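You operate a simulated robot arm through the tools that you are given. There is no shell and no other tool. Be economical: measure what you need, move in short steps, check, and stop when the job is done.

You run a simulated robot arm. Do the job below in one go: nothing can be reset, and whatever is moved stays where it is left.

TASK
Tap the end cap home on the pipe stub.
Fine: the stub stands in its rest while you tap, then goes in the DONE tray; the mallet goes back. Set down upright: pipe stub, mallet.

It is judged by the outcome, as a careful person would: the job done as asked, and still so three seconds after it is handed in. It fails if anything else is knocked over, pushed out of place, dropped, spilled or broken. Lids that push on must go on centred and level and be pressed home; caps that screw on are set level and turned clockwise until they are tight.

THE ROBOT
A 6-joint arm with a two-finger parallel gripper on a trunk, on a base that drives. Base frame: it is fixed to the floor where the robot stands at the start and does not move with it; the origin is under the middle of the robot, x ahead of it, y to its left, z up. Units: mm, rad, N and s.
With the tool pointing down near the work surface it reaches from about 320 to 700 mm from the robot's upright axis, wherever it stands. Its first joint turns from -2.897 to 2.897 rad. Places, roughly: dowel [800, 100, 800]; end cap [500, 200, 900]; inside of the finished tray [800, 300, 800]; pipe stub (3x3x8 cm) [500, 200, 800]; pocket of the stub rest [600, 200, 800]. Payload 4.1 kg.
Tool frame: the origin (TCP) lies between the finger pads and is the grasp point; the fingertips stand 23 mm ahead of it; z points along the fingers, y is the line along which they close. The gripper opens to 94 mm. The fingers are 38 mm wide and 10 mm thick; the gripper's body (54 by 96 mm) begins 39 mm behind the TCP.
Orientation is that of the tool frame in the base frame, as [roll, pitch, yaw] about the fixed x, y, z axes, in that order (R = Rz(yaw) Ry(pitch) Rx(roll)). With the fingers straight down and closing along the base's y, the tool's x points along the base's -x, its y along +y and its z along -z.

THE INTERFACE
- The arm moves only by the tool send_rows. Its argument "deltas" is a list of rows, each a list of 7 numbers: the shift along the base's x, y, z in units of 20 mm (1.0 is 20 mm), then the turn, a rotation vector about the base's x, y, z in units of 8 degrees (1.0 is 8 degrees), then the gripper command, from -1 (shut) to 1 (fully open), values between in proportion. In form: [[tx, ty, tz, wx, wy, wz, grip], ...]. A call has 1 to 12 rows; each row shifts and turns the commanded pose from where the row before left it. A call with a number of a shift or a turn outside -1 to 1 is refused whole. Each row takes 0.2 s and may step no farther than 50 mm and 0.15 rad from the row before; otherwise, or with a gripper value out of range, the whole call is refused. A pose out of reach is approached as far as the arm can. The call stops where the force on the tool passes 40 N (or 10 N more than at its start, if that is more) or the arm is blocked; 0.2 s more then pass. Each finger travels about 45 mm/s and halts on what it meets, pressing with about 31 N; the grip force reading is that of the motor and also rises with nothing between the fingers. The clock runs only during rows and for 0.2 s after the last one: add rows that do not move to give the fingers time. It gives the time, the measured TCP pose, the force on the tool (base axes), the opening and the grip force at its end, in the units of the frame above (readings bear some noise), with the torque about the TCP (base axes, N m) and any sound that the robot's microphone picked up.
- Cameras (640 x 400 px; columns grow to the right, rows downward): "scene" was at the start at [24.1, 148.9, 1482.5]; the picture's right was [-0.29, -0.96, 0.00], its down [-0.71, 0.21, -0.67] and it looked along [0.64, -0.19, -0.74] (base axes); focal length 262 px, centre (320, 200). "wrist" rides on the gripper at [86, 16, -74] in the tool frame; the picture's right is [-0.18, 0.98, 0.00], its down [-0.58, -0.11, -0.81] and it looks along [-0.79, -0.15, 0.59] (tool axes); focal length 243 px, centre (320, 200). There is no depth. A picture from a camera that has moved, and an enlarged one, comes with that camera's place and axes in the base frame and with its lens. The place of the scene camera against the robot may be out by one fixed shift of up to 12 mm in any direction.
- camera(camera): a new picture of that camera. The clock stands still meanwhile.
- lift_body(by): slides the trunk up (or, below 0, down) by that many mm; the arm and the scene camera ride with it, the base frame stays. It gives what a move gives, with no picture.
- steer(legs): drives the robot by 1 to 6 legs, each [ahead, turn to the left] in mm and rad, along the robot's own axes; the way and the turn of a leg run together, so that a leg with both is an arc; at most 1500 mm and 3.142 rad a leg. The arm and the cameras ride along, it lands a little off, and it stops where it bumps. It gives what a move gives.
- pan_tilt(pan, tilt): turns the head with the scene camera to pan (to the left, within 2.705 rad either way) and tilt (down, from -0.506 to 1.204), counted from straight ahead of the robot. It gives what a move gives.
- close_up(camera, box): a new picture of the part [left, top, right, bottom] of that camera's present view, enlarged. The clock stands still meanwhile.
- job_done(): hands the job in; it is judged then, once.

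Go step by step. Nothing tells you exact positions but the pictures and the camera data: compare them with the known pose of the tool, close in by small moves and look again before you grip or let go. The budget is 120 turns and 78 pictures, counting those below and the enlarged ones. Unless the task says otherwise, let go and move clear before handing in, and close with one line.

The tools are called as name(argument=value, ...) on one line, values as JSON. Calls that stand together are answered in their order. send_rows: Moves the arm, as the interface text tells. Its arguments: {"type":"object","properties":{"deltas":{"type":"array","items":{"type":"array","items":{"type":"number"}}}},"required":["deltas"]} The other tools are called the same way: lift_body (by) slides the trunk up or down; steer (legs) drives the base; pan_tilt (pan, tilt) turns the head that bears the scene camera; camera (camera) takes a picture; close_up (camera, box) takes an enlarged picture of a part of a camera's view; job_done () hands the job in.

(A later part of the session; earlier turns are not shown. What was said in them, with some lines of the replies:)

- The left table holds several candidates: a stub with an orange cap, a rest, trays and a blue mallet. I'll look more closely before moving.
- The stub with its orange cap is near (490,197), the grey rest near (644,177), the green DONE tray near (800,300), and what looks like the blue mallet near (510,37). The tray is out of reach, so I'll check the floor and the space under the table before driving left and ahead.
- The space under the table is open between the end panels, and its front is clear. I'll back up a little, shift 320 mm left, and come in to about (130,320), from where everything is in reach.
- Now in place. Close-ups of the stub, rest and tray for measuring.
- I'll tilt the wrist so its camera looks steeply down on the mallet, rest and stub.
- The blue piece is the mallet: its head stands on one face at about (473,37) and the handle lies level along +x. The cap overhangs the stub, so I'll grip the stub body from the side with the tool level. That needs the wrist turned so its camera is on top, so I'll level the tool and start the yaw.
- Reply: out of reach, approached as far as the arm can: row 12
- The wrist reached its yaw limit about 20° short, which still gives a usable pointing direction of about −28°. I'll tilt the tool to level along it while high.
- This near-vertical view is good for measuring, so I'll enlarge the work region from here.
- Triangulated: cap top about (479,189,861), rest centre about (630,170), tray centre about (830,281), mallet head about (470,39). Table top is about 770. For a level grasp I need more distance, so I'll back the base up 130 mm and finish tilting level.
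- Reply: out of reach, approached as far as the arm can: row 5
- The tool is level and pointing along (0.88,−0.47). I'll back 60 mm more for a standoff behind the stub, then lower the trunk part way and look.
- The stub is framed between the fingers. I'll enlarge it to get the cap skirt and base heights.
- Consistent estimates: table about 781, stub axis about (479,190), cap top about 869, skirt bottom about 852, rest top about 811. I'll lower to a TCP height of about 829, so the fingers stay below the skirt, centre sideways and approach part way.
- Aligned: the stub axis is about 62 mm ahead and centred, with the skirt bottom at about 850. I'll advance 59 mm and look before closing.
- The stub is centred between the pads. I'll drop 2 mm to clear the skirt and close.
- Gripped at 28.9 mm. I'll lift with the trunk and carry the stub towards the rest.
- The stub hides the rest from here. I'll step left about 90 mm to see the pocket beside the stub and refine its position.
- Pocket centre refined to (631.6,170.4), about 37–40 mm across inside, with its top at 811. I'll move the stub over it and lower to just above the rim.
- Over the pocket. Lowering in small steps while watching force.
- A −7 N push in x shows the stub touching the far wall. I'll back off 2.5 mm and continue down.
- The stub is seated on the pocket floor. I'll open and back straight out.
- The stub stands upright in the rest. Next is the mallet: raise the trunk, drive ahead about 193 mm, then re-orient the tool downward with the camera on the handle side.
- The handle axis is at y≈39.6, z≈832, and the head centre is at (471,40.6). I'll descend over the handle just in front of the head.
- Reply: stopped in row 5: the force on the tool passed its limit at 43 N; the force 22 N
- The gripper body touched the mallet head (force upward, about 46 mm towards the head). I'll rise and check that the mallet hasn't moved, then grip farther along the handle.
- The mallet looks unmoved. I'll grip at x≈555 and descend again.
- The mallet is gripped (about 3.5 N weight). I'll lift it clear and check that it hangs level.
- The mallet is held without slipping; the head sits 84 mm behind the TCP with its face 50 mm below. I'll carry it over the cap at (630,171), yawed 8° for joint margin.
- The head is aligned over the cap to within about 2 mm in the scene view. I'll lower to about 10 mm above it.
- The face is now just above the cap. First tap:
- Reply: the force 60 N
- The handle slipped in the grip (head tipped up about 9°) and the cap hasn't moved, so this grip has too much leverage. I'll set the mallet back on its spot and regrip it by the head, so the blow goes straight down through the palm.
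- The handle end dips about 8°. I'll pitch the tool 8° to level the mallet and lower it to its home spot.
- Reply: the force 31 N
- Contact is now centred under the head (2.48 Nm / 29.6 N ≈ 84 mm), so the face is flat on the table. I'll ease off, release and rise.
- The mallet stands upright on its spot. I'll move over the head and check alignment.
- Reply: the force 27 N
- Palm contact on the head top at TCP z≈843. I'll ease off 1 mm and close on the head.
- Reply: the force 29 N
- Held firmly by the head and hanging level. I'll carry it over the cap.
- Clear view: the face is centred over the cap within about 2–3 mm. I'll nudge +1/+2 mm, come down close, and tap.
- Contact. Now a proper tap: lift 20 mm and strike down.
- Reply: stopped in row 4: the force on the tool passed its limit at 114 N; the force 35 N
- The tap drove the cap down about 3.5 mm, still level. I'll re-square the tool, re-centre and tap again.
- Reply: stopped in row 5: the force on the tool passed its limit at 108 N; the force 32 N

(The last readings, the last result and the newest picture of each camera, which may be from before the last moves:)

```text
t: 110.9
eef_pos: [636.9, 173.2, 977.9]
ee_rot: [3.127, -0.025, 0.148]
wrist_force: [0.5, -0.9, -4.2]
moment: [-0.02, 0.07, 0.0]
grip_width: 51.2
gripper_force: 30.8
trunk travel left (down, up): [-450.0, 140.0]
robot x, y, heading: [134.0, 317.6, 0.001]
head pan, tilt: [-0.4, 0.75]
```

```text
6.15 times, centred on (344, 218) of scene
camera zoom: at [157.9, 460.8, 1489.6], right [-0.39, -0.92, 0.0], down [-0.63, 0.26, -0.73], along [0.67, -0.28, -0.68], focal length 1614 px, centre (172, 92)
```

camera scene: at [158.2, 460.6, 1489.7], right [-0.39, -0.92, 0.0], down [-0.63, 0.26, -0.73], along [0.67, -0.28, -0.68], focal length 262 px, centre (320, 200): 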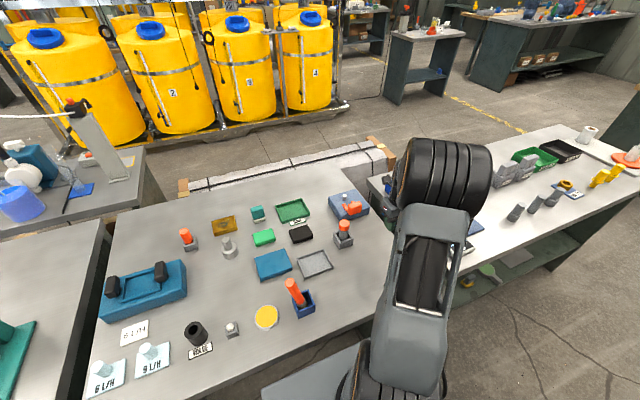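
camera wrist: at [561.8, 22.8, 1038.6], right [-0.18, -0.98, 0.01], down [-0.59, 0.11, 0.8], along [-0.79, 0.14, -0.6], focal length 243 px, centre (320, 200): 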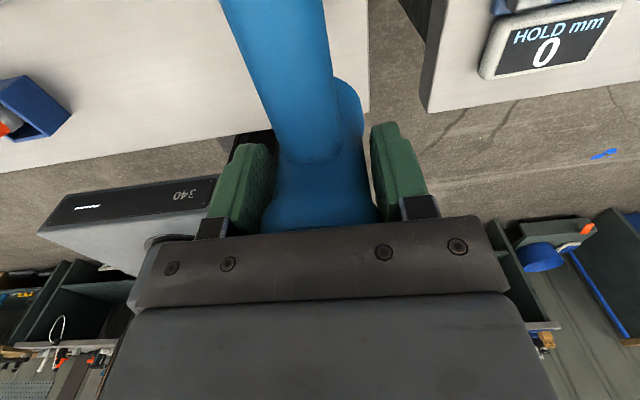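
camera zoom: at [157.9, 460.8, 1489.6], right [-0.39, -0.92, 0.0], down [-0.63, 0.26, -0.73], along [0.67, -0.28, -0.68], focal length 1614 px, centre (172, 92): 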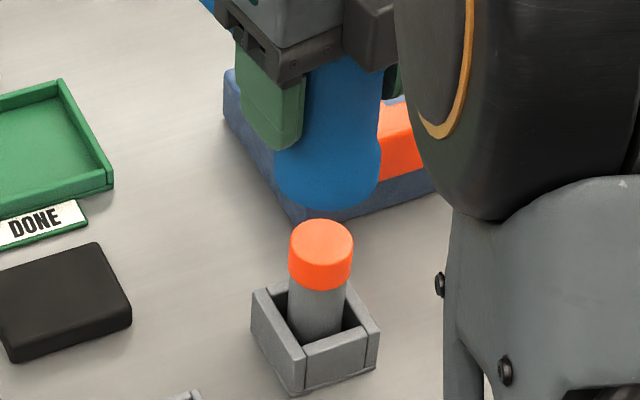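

It's still going down. Tapping again.

send_rows(deltas=[[-0.25, -0.05, -0.8, 0.06, 0.14, 0, -1], [0, 0, -0.7, 0, 0, 0, -1], [0, 0, 0, 0, 0, 0, -1], [0, 0, -1, 0, 0, 0, -1], [0, 0, -1, 0, 0, 0, -1]])

send_rows(deltas=[[-0.2, 0, 1, 0.06, 0.14, 0, -1], [0, 0, 0, 0, 0, 0, -1], [0, 0, -1, 0, 0, 0, -1], [0, 0, -1, 0, 0, 0, -1]])

send_rows(deltas=[[-0.2, 0, 1, 0.06, 0.14, 0, -1], [0, 0, 1, 0, 0, 0, -1], [0, 0, 0.8, 0, 0, 0, -1], [0, 0, 0, 0, 0, 0, -1]])

close_up(camera="scene", box=[312, 185, 376, 250])

```text
t: 112.1
eef_pos: [632.2, 170.9, 922.5]
ee_rot: [3.127, -0.025, 0.149]
wrist_force: [-12.5, 4.2, 31.8]
moment: [0.47, 0.84, 0.01]
grip_width: 51.4
gripper_force: 30.2
trunk travel left (down, up): [-450.0, 140.0]
robot x, y, heading: [135.2, 322.6, -0.0]
head pan, tilt: [-0.4, 0.75]
stopped in row 5: the force on the tool passed its limit at 112 N (the readings are from after the stop); the commanded pose is now the measured one
```

```text
t: 113.1
eef_pos: [631.2, 168.0, 922.8]
ee_rot: [3.129, -0.025, 0.148]
wrist_force: [-13.4, 3.2, 32.8]
moment: [0.54, 0.84, 0.06]
grip_width: 51.6
gripper_force: 30.5
trunk travel left (down, up): [-450.0, 140.0]
robot x, y, heading: [133.2, 323.1, -0.001]
head pan, tilt: [-0.4, 0.75]
stopped in row 4: the force on the tool passed its limit at 119 N (the readings are from after the stop); the commanded pose is now the measured one
```

```text
t: 114.1
eef_pos: [630.0, 167.3, 972.7]
ee_rot: [-3.141, -0.001, 0.149]
wrist_force: [0.2, 0.7, -3.7]
moment: [-0.02, 0.06, -0.01]
grip_width: 51.4
gripper_force: 31.2
trunk travel left (down, up): [-450.0, 140.0]
robot x, y, heading: [132.9, 319.3, 0.005]
head pan, tilt: [-0.4, 0.75]
```

```text
6.15 times, centred on (344, 218) of scene
camera zoom: at [157.6, 460.9, 1489.6], right [-0.39, -0.92, 0.0], down [-0.63, 0.26, -0.73], along [0.67, -0.28, -0.68], focal length 1614 px, centre (172, 92)
```

zoom: 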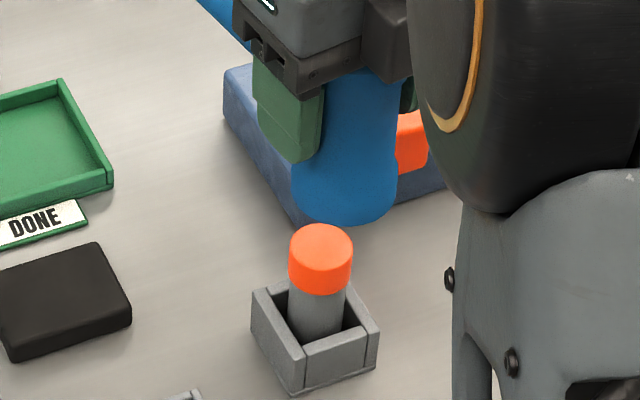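

The cap is down about 8 mm in total, and the last two taps ended at the same height (922.5 / 922.8). One confirming tap, re-centred.

send_rows(deltas=[[0.08, 0.22, -0.8, -0.06, 0, 0, -1], [0, 0, -0.6, 0, 0, 0, -1], [0, 0, 0, 0, 0, 0, -1], [0, 0, -1, 0, 0, 0, -1], [0, 0, -1, 0, 0, 0, -1]])

send_rows(deltas=[[0, 0, 1, 0.06, 0.1, 0, -1], [0, 0, 0, 0, 0, 0, -1], [0, 0, -1, 0, 0, 0, -1], [0, 0, -1, 0, 0, 0, -1]])

send_rows(deltas=[[-0.1, 0, 1, 0.04, 0.1, 0, -1], [0, 0, 1, 0, 0, 0, -1], [0, 0, 1, 0, 0, 0, -1], [0, 0, 0, 0, 0, 0, -1]])

close_up(camera="scene", box=[312, 185, 376, 250])

```text
t: 115.3
eef_pos: [632.7, 171.9, 921.8]
ee_rot: [3.122, -0.022, 0.146]
wrist_force: [-14.4, 3.1, 33.0]
moment: [0.43, 1.09, 0.02]
grip_width: 51.4
gripper_force: 30.7
trunk travel left (down, up): [-450.0, 140.0]
robot x, y, heading: [130.0, 323.0, 0.003]
head pan, tilt: [-0.4, 0.75]
stopped in row 5: the force on the tool passed its limit at 127 N (the readings are from after the stop); the commanded pose is now the measured one
```

```text
t: 116.2
eef_pos: [638.2, 170.6, 922.5]
ee_rot: [3.126, -0.029, 0.147]
wrist_force: [-12.7, 3.5, 35.1]
moment: [0.36, 1.28, -0.02]
grip_width: 51.5
gripper_force: 31.2
trunk travel left (down, up): [-450.0, 140.0]
robot x, y, heading: [130.9, 320.8, 0.007]
head pan, tilt: [-0.4, 0.75]
stopped in row 4: the force on the tool passed its limit at 117 N (the readings are from after the stop); the commanded pose is now the measured one
```

```text
t: 117.2
eef_pos: [637.4, 170.0, 976.4]
ee_rot: [3.135, -0.01, 0.149]
wrist_force: [-0.5, 0.3, -3.8]
moment: [0.0, 0.07, 0.0]
grip_width: 51.4
gripper_force: 31.5
trunk travel left (down, up): [-450.0, 140.0]
robot x, y, heading: [134.4, 326.4, 0.005]
head pan, tilt: [-0.4, 0.75]
```

```text
6.15 times, centred on (344, 218) of scene
camera zoom: at [157.3, 460.9, 1489.6], right [-0.39, -0.92, 0.0], down [-0.63, 0.26, -0.73], along [0.67, -0.28, -0.68], focal length 1614 px, centre (172, 92)
```

zoom: 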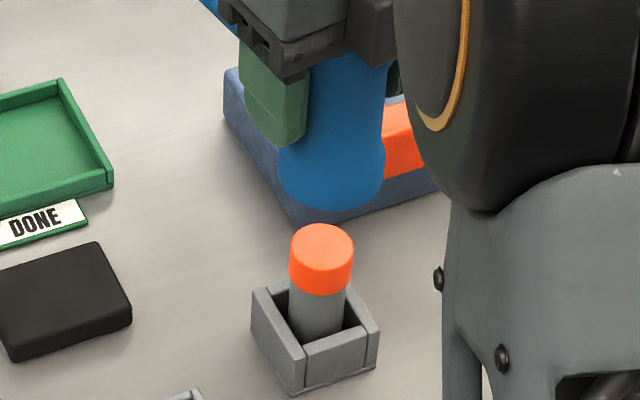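

No further change, so the cap is home and level. Now I'll return the mallet to its spot.

send_rows(deltas=[[0, 0, 1, 0, 0, 0, -1], [-0.91, -0.73, 0, 0, 0, 0, -1], [-0.91, -0.73, 0, 0, 0, 0, -1], [-0.91, -0.73, 0, 0, 0, 0, -1], [-0.91, -0.73, 0, 0, 0, 0, -1], [-0.91, -0.73, 0, 0, 0, 0, -1], [-0.91, -0.73, 0, 0, 0, 0, -1], [-0.91, -0.73, 0, 0, 0, 0, -1], [-0.91, -0.73, 0, 0, 0, -0.5, -1], [-0.9, -0.72, 0, 0, 0, -0.5, -1], [0, 0, 0, 0, 0, 0, -1]])

send_rows(deltas=[[0, 0, -1, 0, 0, 0, -1], [0, 0, -1, 0, 0, 0, -1], [0, 0, -1, 0, 0, 0, -1], [0, 0, -1, 0, 0, 0, -1], [0, 0, -1, 0, 0, 0, -1], [0, 0, -1, 0, 0, 0, -1], [0, 0, -0.8, 0, 0, 0, -1], [0, 0, 0, 0, 0, 0, -1]])

camera(camera="wrist")

```text
t: 119.6
eef_pos: [475.1, 37.9, 995.8]
ee_rot: [3.134, -0.008, 0.008]
wrist_force: [0.0, 0.3, -4.3]
moment: [0.03, 0.06, -0.01]
grip_width: 51.4
gripper_force: 31.3
trunk travel left (down, up): [-450.0, 140.0]
robot x, y, heading: [132.4, 322.4, 0.003]
head pan, tilt: [-0.4, 0.75]
```

```text
t: 121.4
eef_pos: [474.1, 39.0, 861.0]
ee_rot: [3.136, -0.01, 0.009]
wrist_force: [0.6, 0.4, -4.7]
moment: [0.02, 0.05, -0.02]
grip_width: 51.6
gripper_force: 30.7
trunk travel left (down, up): [-450.0, 140.0]
robot x, y, heading: [131.2, 319.4, 0.008]
head pan, tilt: [-0.4, 0.75]
```

```text
14 pictures are left
camera wrist: at [560.2, 23.2, 935.3], right [-0.18, -0.98, 0.0], down [-0.59, 0.11, 0.8], along [-0.79, 0.14, -0.6], focal length 243 px, centre (320, 200)
```

wrist: 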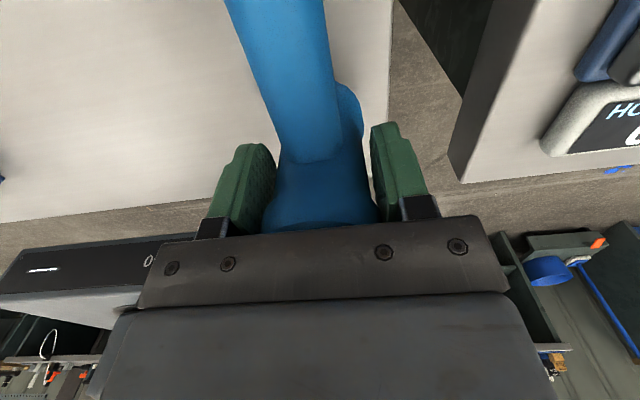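

send_rows(deltas=[[0, 0, -0.35, 0, 0, 0, -1], [0, 0, -0.3, 0, 0, 0, -1], [0, 0, -0.1, 0, 0, 0, -1], [0, 0, -0.05, 0, 0, 0, -1], [0, 0, -0.05, 0, 0, 0, -1], [0, 0, 0, 0, 0, 0, -1]])

```text
t: 122.8
eef_pos: [473.8, 39.2, 843.6]
ee_rot: [3.134, -0.01, 0.009]
wrist_force: [-2.2, 2.5, 13.2]
moment: [0.19, -0.13, 0.03]
grip_width: 51.2
gripper_force: 31.0
trunk travel left (down, up): [-450.0, 140.0]
robot x, y, heading: [132.4, 324.2, 0.001]
head pan, tilt: [-0.4, 0.75]
```

The mallet face is on the table. Releasing and rising clear.

send_rows(deltas=[[0, 0, 0.03, 0, 0, 0, -0.3], [0, 0, 0, 0, 0, 0, 0.2], [0, 0, 0, 0, 0, 0, 1], [0, 0, 0, 0, 0, 0, 1], [0, 0, 0.6, 0, 0, 0, 1], [0, 0, 1, 0, 0, 0, 1], [0, 0, 1, 0, 0, 0, 1], [0, 0, 1, 0, 0, 0, 1], [0, 0, 1, 0, 0, 0, 1], [0, 0, 1, 0, 0, 0, 1], [0, 0, 1, 0, 0, 0, 1], [0, 0, 1, 0, 0, 0, 1]])

camera(camera="wrist")

```text
t: 125.4
eef_pos: [475.8, 39.7, 996.9]
ee_rot: [3.134, -0.007, 0.009]
wrist_force: [-0.6, -0.1, -0.8]
moment: [-0.04, 0.0, 0.02]
grip_width: 94.1
gripper_force: 0.0
trunk travel left (down, up): [-450.0, 140.0]
robot x, y, heading: [127.8, 322.6, 0.003]
head pan, tilt: [-0.4, 0.75]
```

```text
13 pictures are left
camera wrist: at [562.0, 23.4, 1071.8], right [-0.18, -0.98, 0.0], down [-0.59, 0.11, 0.8], along [-0.79, 0.14, -0.6], focal length 243 px, centre (320, 200)
```

wrist: 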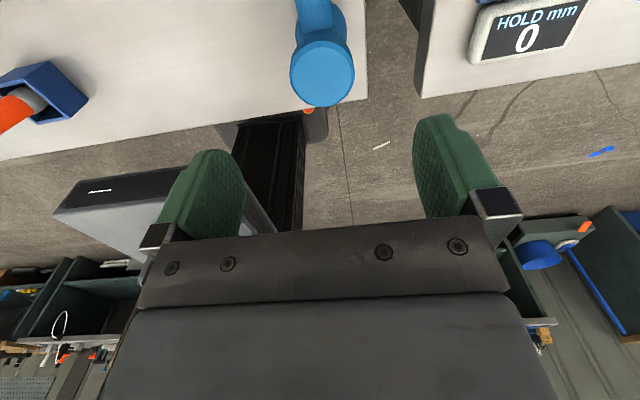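

The mallet is back, upright and in place. I'll drive 50 mm nearer so the tray is well in reach, then go above the capped stub.

steer(legs=[[50, 0]])

send_rows(deltas=[[0.57, 0.73, 0, 0, 0, 1, 1], [0.57, 0.73, 0, 0, 0, 1, 1], [0.57, 0.73, 0, 0, 0, 0, 1], [0.57, 0.73, 0, 0, 0, 0, 1], [0.57, 0.73, 0, 0, 0, 0, 1], [0.57, 0.73, 0, 0, 0, 0, 1], [0.57, 0.73, 0, 0, 0, 0, 1], [0.57, 0.73, 0, 0, 0, 0, 1], [0.57, 0.73, 0, 0, 0, 0, 1], [0, 0, 0, 0, 0, 0, 1]])

camera(camera="wrist")

```text
t: 126.3
eef_pos: [526.6, 40.2, 995.8]
ee_rot: [3.134, -0.009, 0.008]
wrist_force: [0.0, -0.4, 0.1]
moment: [0.01, 0.02, 0.0]
grip_width: 93.9
gripper_force: 0.1
trunk travel left (down, up): [-450.0, 140.0]
robot x, y, heading: [181.8, 322.2, 0.005]
head pan, tilt: [-0.4, 0.75]
```

```text
t: 128.5
eef_pos: [628.3, 170.7, 996.1]
ee_rot: [3.135, -0.009, 0.288]
wrist_force: [-1.1, -0.1, -0.4]
moment: [0.0, 0.0, 0.02]
grip_width: 94.0
gripper_force: 0.0
trunk travel left (down, up): [-450.0, 140.0]
robot x, y, heading: [179.9, 323.1, 0.005]
head pan, tilt: [-0.4, 0.75]
```

```text
12 pictures are left
camera wrist: at [715.9, 179.7, 1071.1], right [0.1, -0.99, 0.0], down [-0.6, -0.06, 0.8], along [-0.8, -0.08, -0.6], focal length 243 px, centre (320, 200)
```

wrist: 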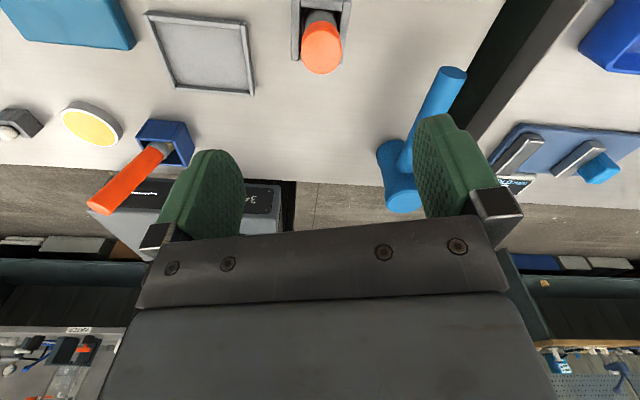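

send_rows(deltas=[[0.27, -0.05, -0.9, 0, 0, 0, 1], [0, 0, -0.9, 0, 0, 0, 1], [0, 0, -0.9, 0, 0, 0, 1], [0, 0, -0.9, 0, 0, 0, 1], [0, 0, -0.9, 0, 0, 0, 1], [0, 0, 0, 0, 0, 0, 1]])

close_up(camera="wrist", box=[220, 80, 440, 230])

```text
t: 129.9
eef_pos: [634.0, 170.1, 907.3]
ee_rot: [3.134, -0.008, 0.288]
wrist_force: [-0.5, -0.3, 0.0]
moment: [0.0, 0.02, -0.01]
grip_width: 93.9
gripper_force: 0.0
trunk travel left (down, up): [-450.0, 140.0]
robot x, y, heading: [178.4, 324.0, 0.006]
head pan, tilt: [-0.4, 0.75]
```

```text
2.67 times, centred on (330, 155) of wrist
camera zoom: at [720.7, 178.2, 982.2], right [0.1, -0.99, 0.01], down [-0.6, -0.06, 0.8], along [-0.8, -0.09, -0.6], focal length 647 px, centre (293, 320)
```

zoom: 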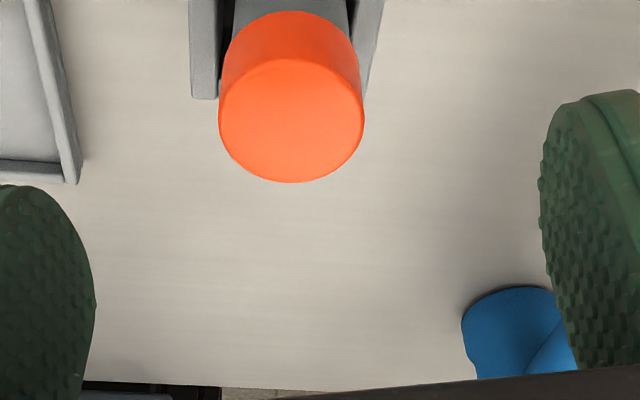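

send_rows(deltas=[[-0.1, -0.04, -0.8, 0, 0, 0, 1], [0, 0, -0.8, 0, 0, 0, 1], [0, 0, -0.8, 0, 0, 0, 1], [0, 0, -0.7, 0, 0, 0, 1], [0, 0, -0.12, 0, 0, 0, 1], [0, 0, 0, 0, 0, 0, 1]])

camera(camera="wrist")

```text
t: 131.3
eef_pos: [631.7, 168.7, 842.1]
ee_rot: [3.136, -0.008, 0.289]
wrist_force: [-0.4, -0.9, -0.5]
moment: [0.02, -0.03, 0.03]
grip_width: 94.0
gripper_force: 0.1
trunk travel left (down, up): [-450.0, 140.0]
robot x, y, heading: [182.4, 319.4, 0.004]
head pan, tilt: [-0.4, 0.75]
```

```text
10 pictures are left
camera wrist: at [719.1, 177.6, 918.0], right [0.1, -0.99, 0.0], down [-0.6, -0.06, 0.8], along [-0.8, -0.08, -0.6], focal length 243 px, centre (320, 200)
```

wrist: 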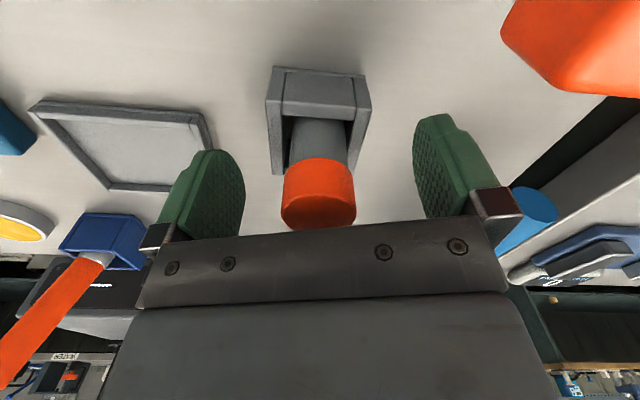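

send_rows(deltas=[[0, 0, 0, 0, 0, 0, 0.2], [0, 0, 0, 0, 0, 0, -0.1], [0, 0, 0, 0, 0, 0, -0.3], [0, 0, 0, 0, 0, 0, -1], [0, 0, 0, 0, 0, 0, -1], [0, 0, 0, 0, 0, 0, -1]])

```text
t: 132.7
eef_pos: [633.5, 170.1, 842.5]
ee_rot: [3.135, -0.008, 0.287]
wrist_force: [-0.1, -0.1, -1.4]
moment: [0.04, 0.03, 0.02]
grip_width: 31.1
gripper_force: 31.2
trunk travel left (down, up): [-450.0, 140.0]
robot x, y, heading: [180.9, 321.4, 0.004]
head pan, tilt: [-0.4, 0.75]
```

Gripped on the cap. Lifting straight up and checking.

send_rows(deltas=[[0, 0, 0.3, 0, 0, 0, -1], [0, 0, 0.5, 0, 0, 0, -1], [0, 0, 1, 0, 0, 0, -1], [0, 0, 1, 0, 0, 0, -1], [0, 0, 1, 0, 0, 0, -1], [0, 0, 0, 0, 0, 0, -1]])

camera(camera="wrist")

```text
t: 134.1
eef_pos: [632.2, 170.8, 919.1]
ee_rot: [3.134, -0.009, 0.289]
wrist_force: [0.3, 0.1, -0.6]
moment: [-0.02, 0.0, 0.0]
grip_width: 31.0
gripper_force: 30.6
trunk travel left (down, up): [-450.0, 140.0]
robot x, y, heading: [184.6, 319.9, 0.004]
head pan, tilt: [-0.4, 0.75]
```

```text
9 pictures are left
camera wrist: at [719.3, 177.8, 993.3], right [0.1, -0.99, 0.01], down [-0.6, -0.06, 0.8], along [-0.8, -0.08, -0.6], focal length 243 px, centre (320, 200)
```

wrist: 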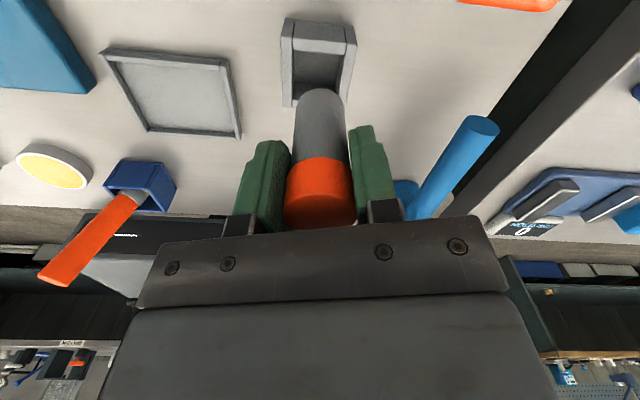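

The stub came up cleanly with its cap. Carrying it over the DONE tray.

send_rows(deltas=[[0.85, 0.51, 0, 0, 0, 0.5, -1], [0.85, 0.51, 0, 0, 0, 0.5, -1], [0.85, 0.51, 0, 0, 0, 0, -1], [0.85, 0.51, 0, 0, 0, 0, -1], [0.85, 0.51, 0, 0, 0, 0, -1], [0.85, 0.51, 0, 0, 0, 0, -1], [0.85, 0.51, 0, 0, 0, 0, -1], [0.85, 0.51, 0, 0, 0, 0, -1], [0.85, 0.51, 0, 0, 0, 0, -1], [0.85, 0.51, 0, 0, 0, 0, -1], [0.85, 0.51, 0, 0, 0, 0, -1], [0, 0, 0, 0, 0, 0, -1]])

camera(camera="scene")

camera(camera="wrist")

```text
t: 136.7
eef_pos: [818.8, 282.0, 918.6]
ee_rot: [3.135, -0.008, 0.428]
wrist_force: [1.3, 0.0, -0.7]
moment: [-0.02, 0.02, 0.04]
grip_width: 30.8
gripper_force: 31.3
trunk travel left (down, up): [-450.0, 140.0]
robot x, y, heading: [183.5, 322.3, 0.006]
head pan, tilt: [-0.4, 0.75]
```

```text
8 pictures are left
camera scene: at [207.6, 461.2, 1489.6], right [-0.39, -0.92, 0.0], down [-0.63, 0.26, -0.73], along [0.67, -0.28, -0.68], focal length 262 px, centre (320, 200)
```

scene: 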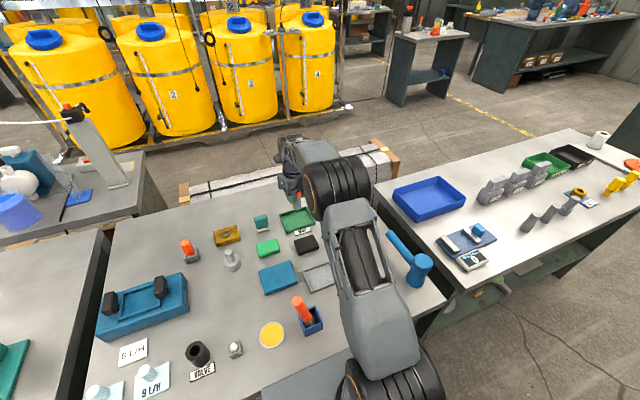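

```text
7 pictures are left
camera wrist: at [903.3, 301.7, 993.3], right [0.24, -0.97, 0.0], down [-0.58, -0.14, 0.8], along [-0.78, -0.19, -0.6], focal length 243 px, centre (320, 200)
```

wrist: 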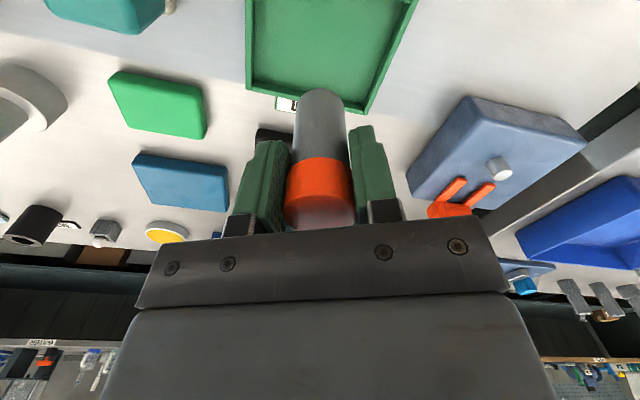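

The near edge of the tray is at x≈786 and it spans y 231–334. I'll shift 10 mm further in and lower.

send_rows(deltas=[[0.5, 0.03, -0.6, 0, 0, 0, -1], [0, 0, -0.8, 0, 0, 0, -1], [0, 0, -0.8, 0, 0, 0, -1], [0, 0, -0.6, 0, 0, 0, -1], [0, 0, -0.3, 0, 0, 0, -1], [0, 0, -0.2, 0, 0, 0, -1], [0, 0, -0.1, 0, 0, 0, -1], [0, 0, -0.1, 0, 0, 0, -1], [0, 0, 0, 0, 0, 0, -1]])

camera(camera="wrist")

```text
t: 138.7
eef_pos: [828.3, 282.8, 848.1]
ee_rot: [3.134, -0.009, 0.427]
wrist_force: [0.0, 0.8, -1.8]
moment: [0.01, -0.01, 0.01]
grip_width: 31.1
gripper_force: 31.3
trunk travel left (down, up): [-450.0, 140.0]
robot x, y, heading: [182.4, 325.3, 0.004]
head pan, tilt: [-0.4, 0.75]
```

```text
6 pictures are left
camera wrist: at [913.9, 302.2, 923.0], right [0.24, -0.97, 0.0], down [-0.58, -0.14, 0.8], along [-0.78, -0.19, -0.6], focal length 243 px, centre (320, 200)
```

wrist: 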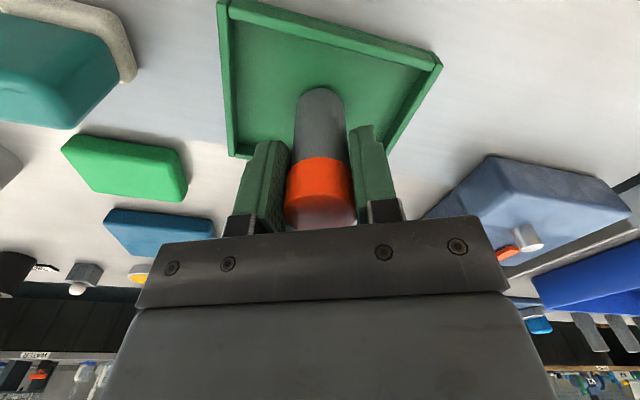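

Well inside the tray. Final slow approach to the floor.

send_rows(deltas=[[0, 0, -0.08, 0, 0, 0, -1], [0, 0, -0.08, 0, 0, 0, -1], [0, 0, -0.08, 0, 0, 0, -1], [0, 0, 0, 0, 0, 0, -1]])

```text
t: 139.7
eef_pos: [830.2, 283.1, 844.2]
ee_rot: [3.135, -0.008, 0.427]
wrist_force: [-0.8, 0.7, 0.6]
moment: [-0.04, -0.03, 0.02]
grip_width: 31.0
gripper_force: 30.6
trunk travel left (down, up): [-450.0, 140.0]
robot x, y, heading: [179.3, 323.4, 0.001]
head pan, tilt: [-0.4, 0.75]
```

send_rows(deltas=[[0, 0, -0.06, 0, 0, 0, -1], [0, 0, -0.05, 0, 0, 0, -1], [0, 0, 0, 0, 0, 0, -1]])

```text
t: 140.5
eef_pos: [829.3, 282.2, 842.3]
ee_rot: [3.134, -0.012, 0.426]
wrist_force: [2.7, -0.9, 12.9]
moment: [0.06, -0.01, -0.02]
grip_width: 30.8
gripper_force: 31.0
trunk travel left (down, up): [-450.0, 140.0]
robot x, y, heading: [180.3, 325.8, 0.004]
head pan, tilt: [-0.4, 0.75]
```

The stub is standing on the tray floor. I'll ease off, release and rise.

send_rows(deltas=[[0, 0, 0.05, 0, 0, 0, -1], [0, 0, 0, 0, 0, 0, -0.3], [0, 0, 0, 0, 0, 0, 0], [0, 0, 0, 0, 0, 0, 0.5], [0, 0, 0, 0, 0, 0, 0.7], [0, 0, 0.5, 0, 0, 0, 0.7], [0, 0, 1, 0, 0, 0, 0.7], [0, 0, 1, 0, 0, 0, 0.7], [0, 0, 1, 0, 0, 0, 0.7], [0, 0, 1, 0, 0, 0, 0.7], [0, 0, 1, 0, 0, 0, 0.7], [0, 0, 1, 0, 0, 0, 0.7]])

send_rows(deltas=[[-1, -1, 0.5, 0, 0, 0, 0.7], [-1, -1, 0, 0, 0, 0, 0.7], [-1, -1, 0, 0, 0, 0, 0.7], [-1, -1, 0, 0, 0, 0, 0.7], [-1, 0, 0, 0, 0, 0, 0.7], [0, 0, 0, 0, 0, 0, 0.7]])

close_up(camera="scene", box=[230, 150, 450, 300])

```text
t: 143.1
eef_pos: [830.6, 279.3, 972.4]
ee_rot: [3.134, -0.009, 0.427]
wrist_force: [1.0, 0.2, -0.1]
moment: [0.01, 0.01, -0.01]
grip_width: 79.8
gripper_force: 0.0
trunk travel left (down, up): [-450.0, 140.0]
robot x, y, heading: [183.5, 326.1, 0.004]
head pan, tilt: [-0.4, 0.75]
```

```text
t: 144.5
eef_pos: [729.3, 201.6, 981.1]
ee_rot: [3.135, -0.008, 0.428]
wrist_force: [-0.1, -0.1, -0.3]
moment: [0.01, -0.06, 0.01]
grip_width: 79.8
gripper_force: 0.1
trunk travel left (down, up): [-450.0, 140.0]
robot x, y, heading: [182.6, 321.8, 0.004]
head pan, tilt: [-0.4, 0.75]
```

```text
2.67 times, centred on (340, 225) of scene
camera zoom: at [207.1, 461.2, 1489.6], right [-0.39, -0.92, 0.0], down [-0.63, 0.26, -0.73], along [0.67, -0.28, -0.68], focal length 700 px, centre (267, 133)
```

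zoom: 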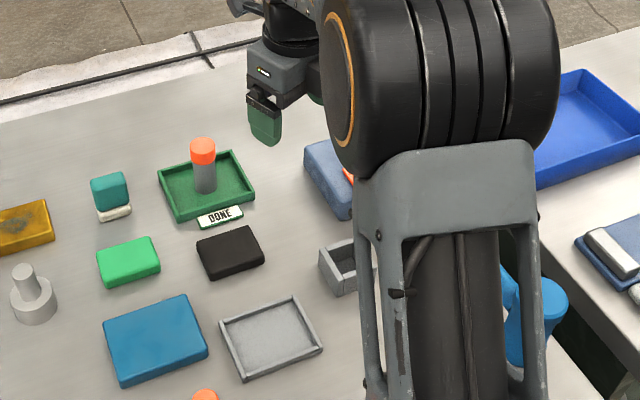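

The stub stands upright in the DONE tray with its cap on, the rest is unmoved and the mallet is back. One last enlarged look at the cap.

close_up(camera="scene", box=[275, 190, 330, 240])

```text
8.00 times, centred on (302, 215) of scene
camera zoom: at [207.1, 461.2, 1489.6], right [-0.39, -0.92, 0.0], down [-0.63, 0.26, -0.73], along [0.67, -0.28, -0.68], focal length 2098 px, centre (460, 80)
```

zoom: 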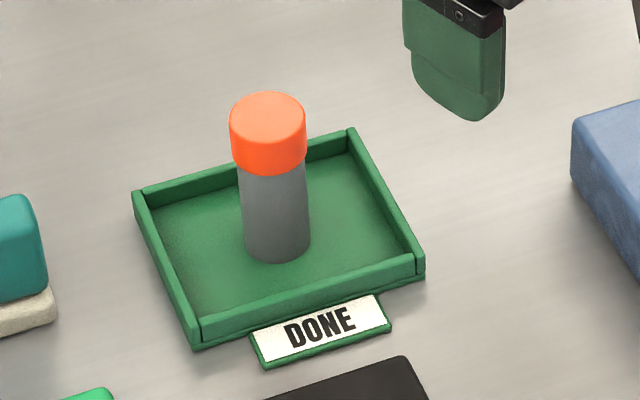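

The cap is level and home, and the stub stands upright in the tray. Handing in.

job_done()

```text
The job is handed in.
```

The end cap is tapped home and level, the pipe stub stands upright in the DONE tray, and the mallet is back upright on its spot.
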